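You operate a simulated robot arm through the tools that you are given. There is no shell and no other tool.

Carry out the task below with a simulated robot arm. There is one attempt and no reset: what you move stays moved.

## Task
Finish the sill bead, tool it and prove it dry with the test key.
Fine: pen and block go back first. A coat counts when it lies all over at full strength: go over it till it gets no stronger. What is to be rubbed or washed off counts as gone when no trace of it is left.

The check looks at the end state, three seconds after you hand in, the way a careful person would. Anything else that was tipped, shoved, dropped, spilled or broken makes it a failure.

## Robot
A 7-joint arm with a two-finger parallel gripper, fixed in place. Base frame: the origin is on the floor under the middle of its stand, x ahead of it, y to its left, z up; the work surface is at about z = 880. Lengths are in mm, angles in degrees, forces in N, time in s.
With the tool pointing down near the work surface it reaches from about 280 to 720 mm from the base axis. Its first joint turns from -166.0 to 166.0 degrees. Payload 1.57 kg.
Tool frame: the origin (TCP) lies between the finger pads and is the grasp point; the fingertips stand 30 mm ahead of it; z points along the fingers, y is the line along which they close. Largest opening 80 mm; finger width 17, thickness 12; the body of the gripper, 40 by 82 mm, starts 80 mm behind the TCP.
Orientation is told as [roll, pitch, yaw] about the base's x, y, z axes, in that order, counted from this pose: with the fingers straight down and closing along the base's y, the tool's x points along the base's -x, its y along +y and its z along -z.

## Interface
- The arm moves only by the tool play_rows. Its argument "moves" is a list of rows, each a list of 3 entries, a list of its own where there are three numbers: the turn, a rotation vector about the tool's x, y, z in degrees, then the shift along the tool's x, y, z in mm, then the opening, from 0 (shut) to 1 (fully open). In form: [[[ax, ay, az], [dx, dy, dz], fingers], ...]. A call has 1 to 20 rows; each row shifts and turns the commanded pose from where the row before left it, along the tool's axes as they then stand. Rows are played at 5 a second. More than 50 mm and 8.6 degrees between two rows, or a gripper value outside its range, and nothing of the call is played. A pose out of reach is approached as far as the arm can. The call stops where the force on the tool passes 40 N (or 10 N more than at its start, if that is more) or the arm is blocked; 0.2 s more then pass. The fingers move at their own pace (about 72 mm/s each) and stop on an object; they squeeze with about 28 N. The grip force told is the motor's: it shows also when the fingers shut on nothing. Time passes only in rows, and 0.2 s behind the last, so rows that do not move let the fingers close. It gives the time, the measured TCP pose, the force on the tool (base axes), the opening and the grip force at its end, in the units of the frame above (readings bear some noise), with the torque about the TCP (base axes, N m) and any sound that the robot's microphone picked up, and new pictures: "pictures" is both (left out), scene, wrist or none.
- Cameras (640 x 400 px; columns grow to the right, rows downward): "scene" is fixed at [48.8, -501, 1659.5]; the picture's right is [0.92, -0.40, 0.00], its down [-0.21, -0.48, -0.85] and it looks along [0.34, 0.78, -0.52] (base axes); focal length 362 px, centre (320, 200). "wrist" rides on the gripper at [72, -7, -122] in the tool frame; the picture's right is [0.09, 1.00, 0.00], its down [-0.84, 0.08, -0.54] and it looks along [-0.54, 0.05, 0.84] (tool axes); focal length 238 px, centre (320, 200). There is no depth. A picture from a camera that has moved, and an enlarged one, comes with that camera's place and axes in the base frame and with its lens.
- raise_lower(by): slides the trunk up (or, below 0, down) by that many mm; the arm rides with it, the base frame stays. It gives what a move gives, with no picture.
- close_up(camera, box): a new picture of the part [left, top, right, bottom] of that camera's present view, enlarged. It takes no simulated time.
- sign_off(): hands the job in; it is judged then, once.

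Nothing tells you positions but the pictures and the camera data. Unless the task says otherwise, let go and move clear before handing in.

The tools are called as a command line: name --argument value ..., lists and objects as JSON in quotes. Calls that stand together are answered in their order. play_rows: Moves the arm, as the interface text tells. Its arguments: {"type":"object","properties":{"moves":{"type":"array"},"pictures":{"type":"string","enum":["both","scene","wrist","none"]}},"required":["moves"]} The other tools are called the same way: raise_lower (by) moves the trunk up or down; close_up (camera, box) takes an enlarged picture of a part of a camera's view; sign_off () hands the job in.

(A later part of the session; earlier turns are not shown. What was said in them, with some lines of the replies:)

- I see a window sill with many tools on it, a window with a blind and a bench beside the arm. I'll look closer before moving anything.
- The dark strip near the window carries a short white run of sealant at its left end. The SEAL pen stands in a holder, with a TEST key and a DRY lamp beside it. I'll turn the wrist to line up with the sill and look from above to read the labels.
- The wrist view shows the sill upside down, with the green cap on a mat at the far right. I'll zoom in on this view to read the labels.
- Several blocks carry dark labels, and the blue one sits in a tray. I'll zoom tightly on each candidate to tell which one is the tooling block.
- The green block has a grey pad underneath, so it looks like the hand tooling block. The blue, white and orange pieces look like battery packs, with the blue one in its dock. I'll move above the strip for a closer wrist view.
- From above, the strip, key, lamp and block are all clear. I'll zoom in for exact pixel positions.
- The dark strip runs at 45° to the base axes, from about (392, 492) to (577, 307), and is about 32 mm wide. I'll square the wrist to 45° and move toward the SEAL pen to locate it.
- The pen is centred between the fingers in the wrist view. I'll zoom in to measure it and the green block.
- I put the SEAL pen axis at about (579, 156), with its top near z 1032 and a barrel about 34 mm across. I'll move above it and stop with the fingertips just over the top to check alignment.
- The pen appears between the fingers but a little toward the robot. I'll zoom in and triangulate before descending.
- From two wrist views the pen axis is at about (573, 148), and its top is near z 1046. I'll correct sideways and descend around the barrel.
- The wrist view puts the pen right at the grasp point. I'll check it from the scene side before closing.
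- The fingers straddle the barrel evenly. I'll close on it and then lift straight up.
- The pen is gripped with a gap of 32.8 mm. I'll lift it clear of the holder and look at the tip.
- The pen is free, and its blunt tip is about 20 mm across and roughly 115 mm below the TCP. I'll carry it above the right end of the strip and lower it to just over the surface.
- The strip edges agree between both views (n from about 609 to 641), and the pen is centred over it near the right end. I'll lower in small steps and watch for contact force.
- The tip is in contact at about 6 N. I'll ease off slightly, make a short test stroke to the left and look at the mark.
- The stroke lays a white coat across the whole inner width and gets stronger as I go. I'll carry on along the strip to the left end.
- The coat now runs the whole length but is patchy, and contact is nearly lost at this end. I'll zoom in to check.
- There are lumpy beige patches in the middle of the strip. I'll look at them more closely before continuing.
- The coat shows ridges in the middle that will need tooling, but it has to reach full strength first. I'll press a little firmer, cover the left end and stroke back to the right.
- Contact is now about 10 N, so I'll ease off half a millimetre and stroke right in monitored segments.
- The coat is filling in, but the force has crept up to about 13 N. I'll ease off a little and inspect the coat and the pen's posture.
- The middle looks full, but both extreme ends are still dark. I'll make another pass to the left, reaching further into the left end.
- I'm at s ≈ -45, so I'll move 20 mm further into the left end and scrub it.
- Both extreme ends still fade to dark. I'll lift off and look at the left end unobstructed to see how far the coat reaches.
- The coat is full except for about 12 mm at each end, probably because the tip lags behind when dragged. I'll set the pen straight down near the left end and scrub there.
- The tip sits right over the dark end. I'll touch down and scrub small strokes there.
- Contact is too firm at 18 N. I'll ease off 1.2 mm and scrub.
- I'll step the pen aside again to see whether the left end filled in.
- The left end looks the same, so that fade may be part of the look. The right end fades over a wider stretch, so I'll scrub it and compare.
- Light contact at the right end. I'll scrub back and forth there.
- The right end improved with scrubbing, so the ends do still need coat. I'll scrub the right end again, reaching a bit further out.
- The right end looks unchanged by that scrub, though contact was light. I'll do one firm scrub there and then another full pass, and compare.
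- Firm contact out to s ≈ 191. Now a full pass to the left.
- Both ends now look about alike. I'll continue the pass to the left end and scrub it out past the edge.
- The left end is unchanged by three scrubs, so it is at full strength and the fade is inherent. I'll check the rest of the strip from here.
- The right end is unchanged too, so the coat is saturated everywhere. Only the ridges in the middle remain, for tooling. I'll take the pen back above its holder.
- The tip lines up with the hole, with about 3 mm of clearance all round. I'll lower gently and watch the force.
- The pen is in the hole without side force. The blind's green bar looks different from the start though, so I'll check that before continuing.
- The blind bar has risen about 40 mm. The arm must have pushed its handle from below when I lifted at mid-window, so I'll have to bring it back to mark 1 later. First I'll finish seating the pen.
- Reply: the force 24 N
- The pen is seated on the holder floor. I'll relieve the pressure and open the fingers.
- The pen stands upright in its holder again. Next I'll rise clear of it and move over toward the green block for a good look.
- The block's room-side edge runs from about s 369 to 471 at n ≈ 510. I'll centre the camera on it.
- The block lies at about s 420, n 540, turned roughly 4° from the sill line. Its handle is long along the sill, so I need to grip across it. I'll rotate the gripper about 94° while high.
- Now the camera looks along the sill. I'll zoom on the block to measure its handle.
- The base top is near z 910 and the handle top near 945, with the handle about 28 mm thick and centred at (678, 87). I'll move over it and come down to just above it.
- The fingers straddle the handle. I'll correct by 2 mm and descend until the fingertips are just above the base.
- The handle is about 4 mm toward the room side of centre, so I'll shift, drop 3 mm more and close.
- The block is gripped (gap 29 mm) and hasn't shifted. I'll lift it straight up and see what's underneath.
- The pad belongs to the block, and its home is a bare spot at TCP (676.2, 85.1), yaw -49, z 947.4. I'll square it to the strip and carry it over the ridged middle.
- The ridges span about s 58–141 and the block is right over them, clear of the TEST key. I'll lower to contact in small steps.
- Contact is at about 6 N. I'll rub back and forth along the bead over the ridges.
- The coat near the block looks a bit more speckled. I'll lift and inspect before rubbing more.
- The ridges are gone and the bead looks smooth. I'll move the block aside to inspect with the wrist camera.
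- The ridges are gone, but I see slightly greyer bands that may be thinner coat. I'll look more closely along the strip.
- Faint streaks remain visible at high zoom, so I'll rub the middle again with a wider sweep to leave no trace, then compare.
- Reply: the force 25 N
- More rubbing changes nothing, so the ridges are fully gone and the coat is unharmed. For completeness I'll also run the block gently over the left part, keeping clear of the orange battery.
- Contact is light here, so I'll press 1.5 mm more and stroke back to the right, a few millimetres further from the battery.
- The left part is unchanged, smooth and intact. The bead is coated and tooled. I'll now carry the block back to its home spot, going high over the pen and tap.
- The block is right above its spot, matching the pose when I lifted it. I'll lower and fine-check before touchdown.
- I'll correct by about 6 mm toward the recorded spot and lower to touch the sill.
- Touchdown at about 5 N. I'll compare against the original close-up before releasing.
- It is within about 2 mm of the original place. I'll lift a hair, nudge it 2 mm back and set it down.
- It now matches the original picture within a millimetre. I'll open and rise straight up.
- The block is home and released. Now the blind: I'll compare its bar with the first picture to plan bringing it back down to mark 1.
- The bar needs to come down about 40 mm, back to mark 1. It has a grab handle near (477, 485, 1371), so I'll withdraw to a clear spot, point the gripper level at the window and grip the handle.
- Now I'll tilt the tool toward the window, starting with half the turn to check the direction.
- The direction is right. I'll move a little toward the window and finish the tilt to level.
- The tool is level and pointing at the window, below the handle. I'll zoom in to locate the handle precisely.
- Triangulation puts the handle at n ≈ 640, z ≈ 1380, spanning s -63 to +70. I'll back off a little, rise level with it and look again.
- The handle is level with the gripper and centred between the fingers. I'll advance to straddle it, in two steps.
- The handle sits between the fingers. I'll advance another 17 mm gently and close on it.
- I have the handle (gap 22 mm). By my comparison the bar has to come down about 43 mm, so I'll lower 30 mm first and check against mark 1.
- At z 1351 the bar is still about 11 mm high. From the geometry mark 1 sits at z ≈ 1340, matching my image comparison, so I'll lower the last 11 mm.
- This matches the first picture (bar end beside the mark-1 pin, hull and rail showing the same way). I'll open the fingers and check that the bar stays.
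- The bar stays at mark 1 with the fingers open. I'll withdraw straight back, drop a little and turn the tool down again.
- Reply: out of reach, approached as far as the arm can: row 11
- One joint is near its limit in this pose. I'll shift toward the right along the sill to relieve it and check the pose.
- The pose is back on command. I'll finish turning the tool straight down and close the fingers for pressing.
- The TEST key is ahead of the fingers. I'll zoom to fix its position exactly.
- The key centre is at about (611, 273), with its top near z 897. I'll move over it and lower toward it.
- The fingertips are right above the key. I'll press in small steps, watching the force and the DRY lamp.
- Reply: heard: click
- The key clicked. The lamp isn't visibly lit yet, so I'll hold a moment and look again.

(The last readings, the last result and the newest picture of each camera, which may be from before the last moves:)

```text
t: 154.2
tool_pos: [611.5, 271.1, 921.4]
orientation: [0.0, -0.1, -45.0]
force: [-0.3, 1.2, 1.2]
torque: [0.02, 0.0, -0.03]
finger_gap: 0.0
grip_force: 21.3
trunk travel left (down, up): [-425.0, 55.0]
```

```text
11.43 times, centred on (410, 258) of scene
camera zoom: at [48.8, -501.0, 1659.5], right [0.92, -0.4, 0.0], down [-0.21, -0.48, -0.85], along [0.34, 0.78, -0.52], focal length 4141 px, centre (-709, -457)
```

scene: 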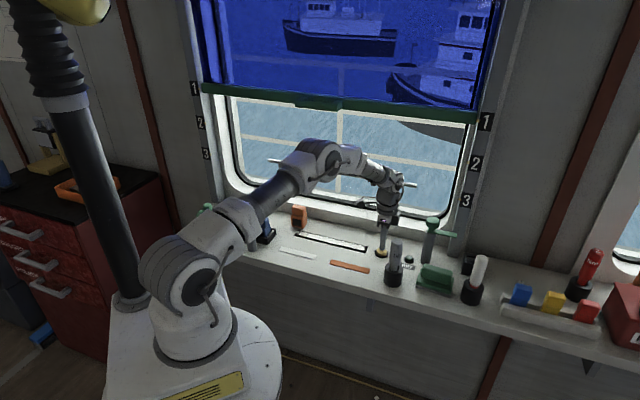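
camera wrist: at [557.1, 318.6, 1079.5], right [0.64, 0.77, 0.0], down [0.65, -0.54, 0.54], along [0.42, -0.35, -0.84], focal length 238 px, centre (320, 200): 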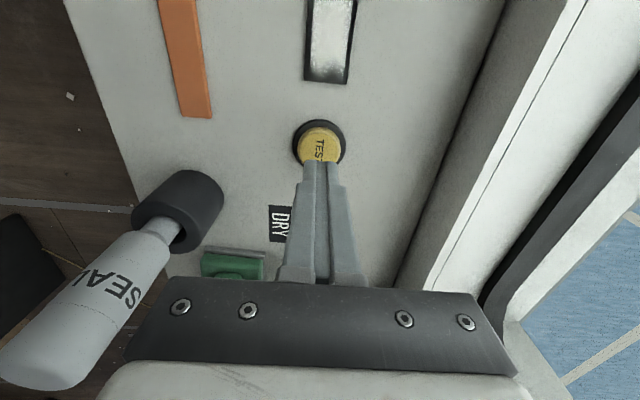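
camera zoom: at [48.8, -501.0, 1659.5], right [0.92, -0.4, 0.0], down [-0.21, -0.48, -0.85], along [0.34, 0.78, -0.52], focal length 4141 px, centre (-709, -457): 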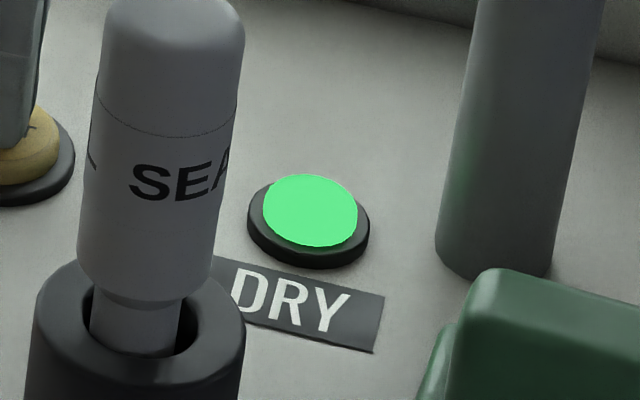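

The DRY lamp now glows green. I'll lift off the key straight up and check the whole scene.

play_rows --moves '[[[0, 0, 0], [0, 0, -10], 0], [[0, 0, 0], [0, 0, -30], 0], [[0, 0, 0], [0, 0, -40], 0], [[0, 0, 0], [10, -35, -30], 0], [[0, 0, 0], [10, -40, -20], 0], [[0, 0, 0], [0, 0, 0], 0]]'

close_up --camera "scene" --box '[340, 200, 500, 300]'

close_up --camera "scene" --box '[200, 180, 360, 280]'

close_up --camera "scene" --box '[200, 60, 520, 240]'

close_up --camera "scene" --box '[480, 230, 640, 360]'

```text
t: 155.6
tool_pos: [544.5, 230.6, 1051.4]
orientation: [0.0, 0.0, -45.0]
force: [-0.2, 0.3, 0.0]
torque: [0.0, 0.02, -0.01]
finger_gap: 0.0
grip_force: 21.0
trunk travel left (down, up): [-425.0, 55.0]
camera wrist: at [488.6, 277.0, 1175.0], right [0.64, 0.77, 0.0], down [0.65, -0.54, 0.54], along [0.42, -0.35, -0.84], focal length 238 px, centre (320, 200)
```

scene: 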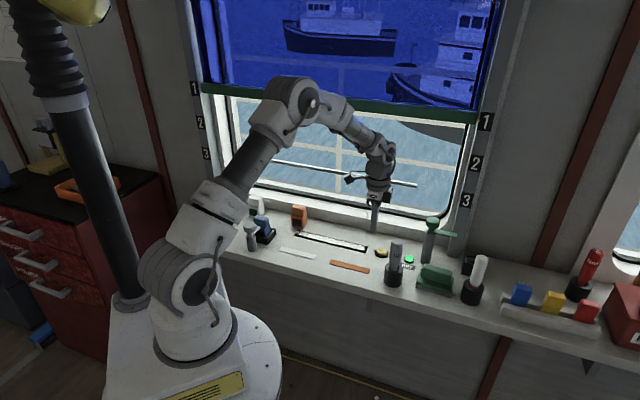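
wrist: 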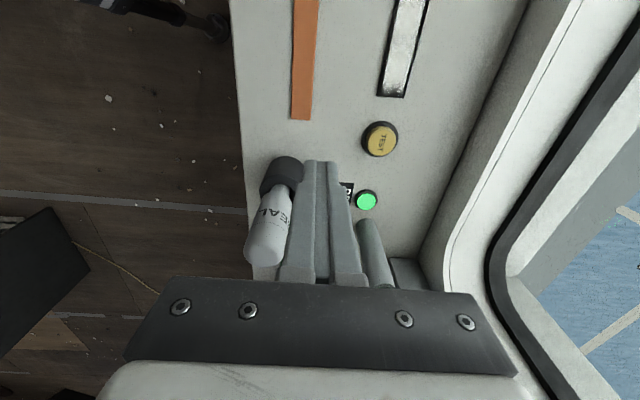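

```text
4.00 times, centred on (420, 250) of scene
camera zoom: at [48.8, -501.0, 1659.5], right [0.92, -0.4, 0.0], down [-0.21, -0.48, -0.85], along [0.34, 0.78, -0.52], focal length 1449 px, centre (-80, 0)
```

zoom: 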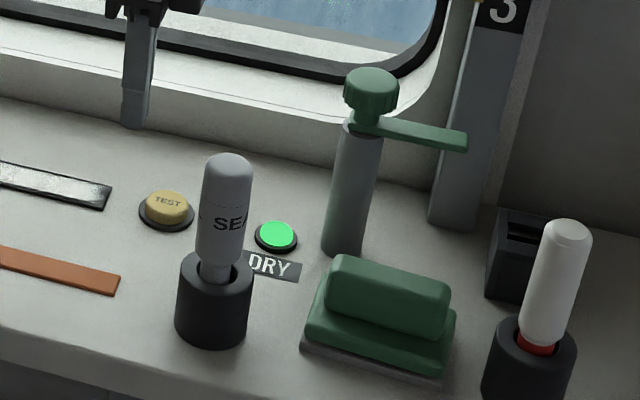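

```text
4.00 times, centred on (280, 230) of scene
camera zoom: at [48.8, -501.0, 1659.5], right [0.92, -0.4, 0.0], down [-0.21, -0.48, -0.85], along [0.34, 0.78, -0.52], focal length 1449 px, centre (480, 80)
```

zoom: 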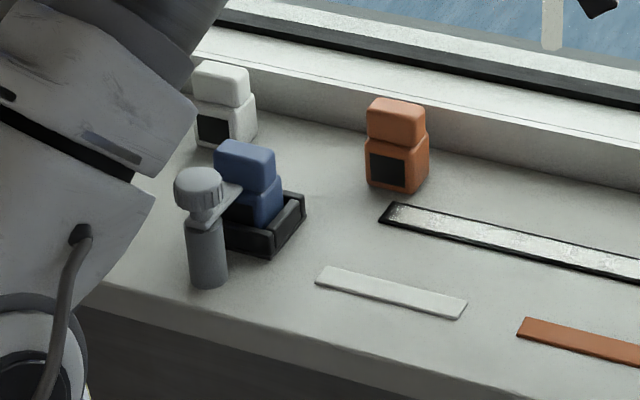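

```text
2.00 times, centred on (360, 150) of scene
camera zoom: at [48.8, -501.0, 1659.5], right [0.92, -0.4, 0.0], down [-0.21, -0.48, -0.85], along [0.34, 0.78, -0.52], focal length 725 px, centre (240, 300)
```

zoom: 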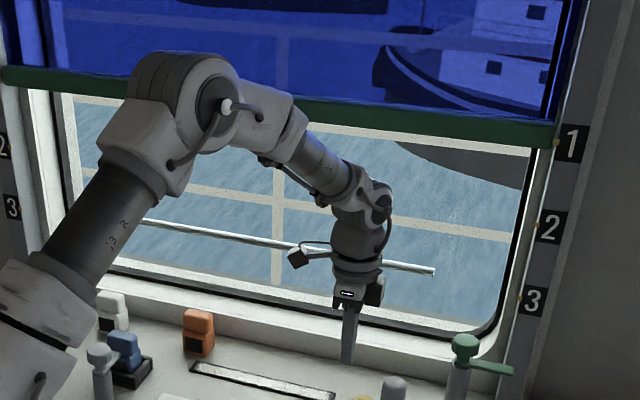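

```text
3.08 times, centred on (560, 295) of scene
camera zoom: at [48.8, -501.0, 1659.5], right [0.92, -0.4, 0.0], down [-0.21, -0.48, -0.85], along [0.34, 0.78, -0.52], focal length 1115 px, centre (-418, -92)
```

zoom: 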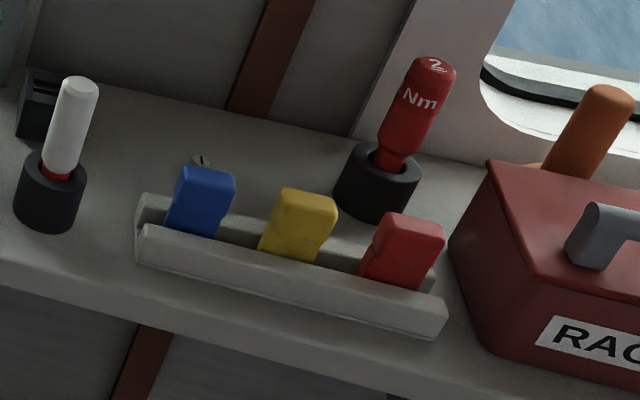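

Everything sits where it was: pen and block home, lamp lit, batteries, taps and blind unchanged. I'll take one last close look at the bead's ends before handing in.

close_up --camera "wrist" --box '[360, 0, 460, 110]'

close_up --camera "scene" --box '[285, 215, 385, 265]'

```text
3.64 times, centred on (410, 55) of wrist
camera zoom: at [488.6, 277.0, 1175.0], right [0.64, 0.77, 0.0], down [0.65, -0.54, 0.54], along [0.42, -0.35, -0.84], focal length 867 px, centre (-7, 727)
```

zoom: 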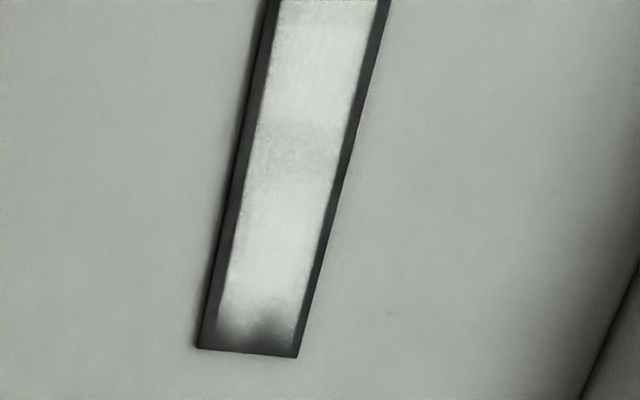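

```text
6.40 times, centred on (335, 240) of scene
camera zoom: at [48.8, -501.0, 1659.5], right [0.92, -0.4, 0.0], down [-0.21, -0.48, -0.85], along [0.34, 0.78, -0.52], focal length 2319 px, centre (224, -56)
```

zoom: 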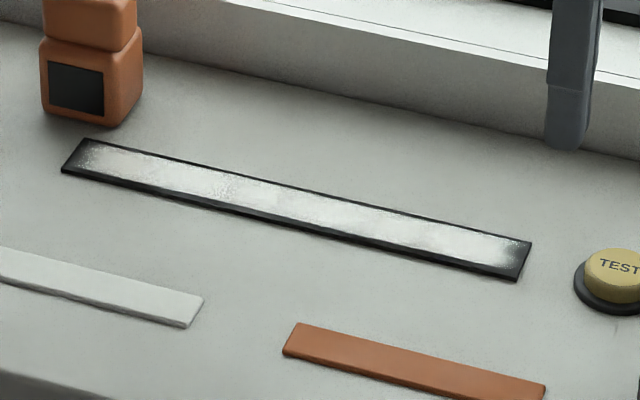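

The bead is fully white from end to end. Its faint repeating pattern and faded ends did not change with more coating. I'll back the arm off clear of everything.

play_rows --moves '[[[0, 0, 0], [0, 0, -40], 0], [[0, 0, 0], [10, -40, -20], 0], [[0, 0, 0], [10, -40, 0], 0.3], [[0, 0, 0], [10, -40, 0], 0.3], [[0, 0, 0], [0, 0, 0], 0.3], [[0, 0, 0], [0, 0, 0], 0.3]]'

close_up --camera "scene" --box '[340, 200, 500, 300]'

close_up --camera "scene" --box '[450, 80, 510, 140]'

```text
t: 157.0
tool_pos: [437.6, 170.3, 1111.1]
orientation: [0.0, 0.0, -45.0]
force: [0.2, 0.4, -0.9]
torque: [0.02, 0.0, 0.0]
finger_gap: 23.8
grip_force: 0.0
trunk travel left (down, up): [-425.0, 55.0]
camera wrist: at [382.8, 215.3, 1234.7], right [0.64, 0.77, 0.0], down [0.65, -0.54, 0.54], along [0.42, -0.35, -0.84], focal length 238 px, centre (320, 200)
```

scene: 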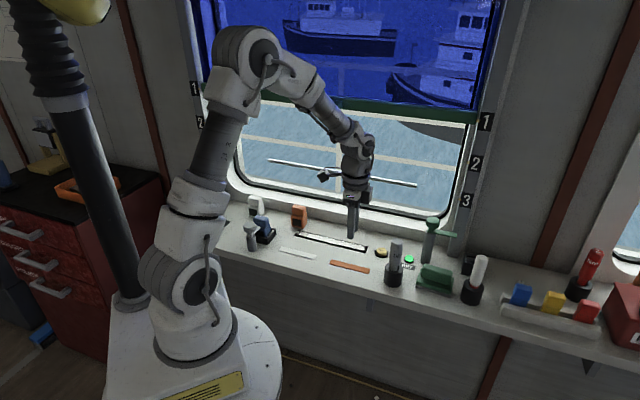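
wrist: 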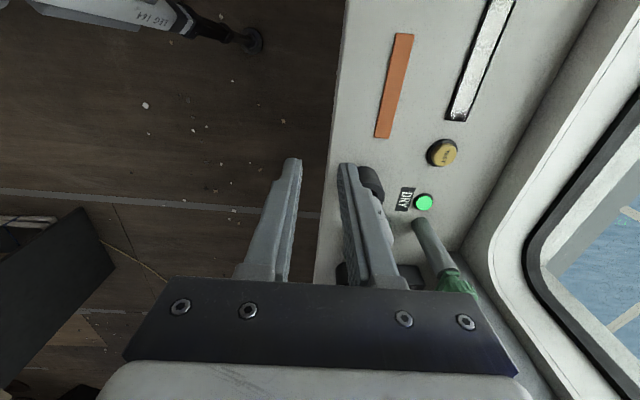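

```text
4.00 times, centred on (420, 250) of scene
camera zoom: at [48.8, -501.0, 1659.5], right [0.92, -0.4, 0.0], down [-0.21, -0.48, -0.85], along [0.34, 0.78, -0.52], focal length 1449 px, centre (-80, 0)
```

zoom: 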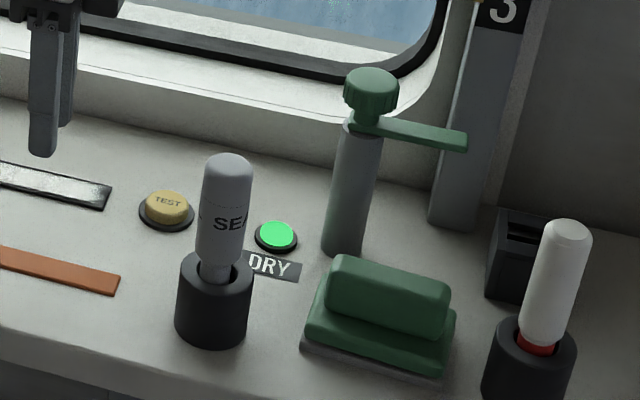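

```text
6.67 times, centred on (480, 110) of scene
camera zoom: at [48.8, -501.0, 1659.5], right [0.92, -0.4, 0.0], down [-0.21, -0.48, -0.85], along [0.34, 0.78, -0.52], focal length 2416 px, centre (-747, 800)
```

zoom: 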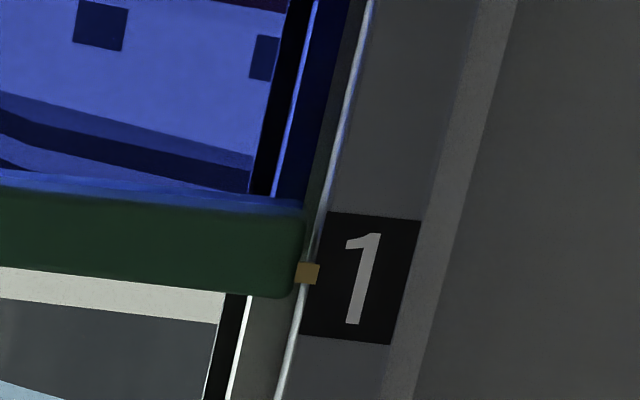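

The bead is coated and tooled, the SEAL pen and green block are back in place, and the DRY lamp is lit. The blind is back at mark 1, and the arm is clear with nothing in its grip, so I'm handing in.

sign_off

```text
The job is handed in.
```

The sill bead is finished, tooled and proved dry. The DRY lamp came on about a second after I pressed the test key and was still lit when I handed in.

- **Bead:** I went over the whole strip with the SEAL pen until further passes changed nothing. Both ends still fade slightly to dark, and more scrubbing did not alter that, so I took it as the strip's look rather than missing coat.
- **Tooling:** I rubbed the bead with the green block until the ridges in the middle were gone. A second pass made no visible difference.
- **Pen and block:** Both went back before I pressed the key. The block is within about a millimetre of where it started.
- **Blind:** While lifting the arm I pushed the window blind's bar up by about 40 mm. I pulled it back down to mark 1 by its handle. I matched the height from the pictures, so it could be off by a few millimetres.

I saw nothing else moved on the sill. The green knob at the far left was hidden behind the arm in the last pictures, but it looked unchanged earlier.
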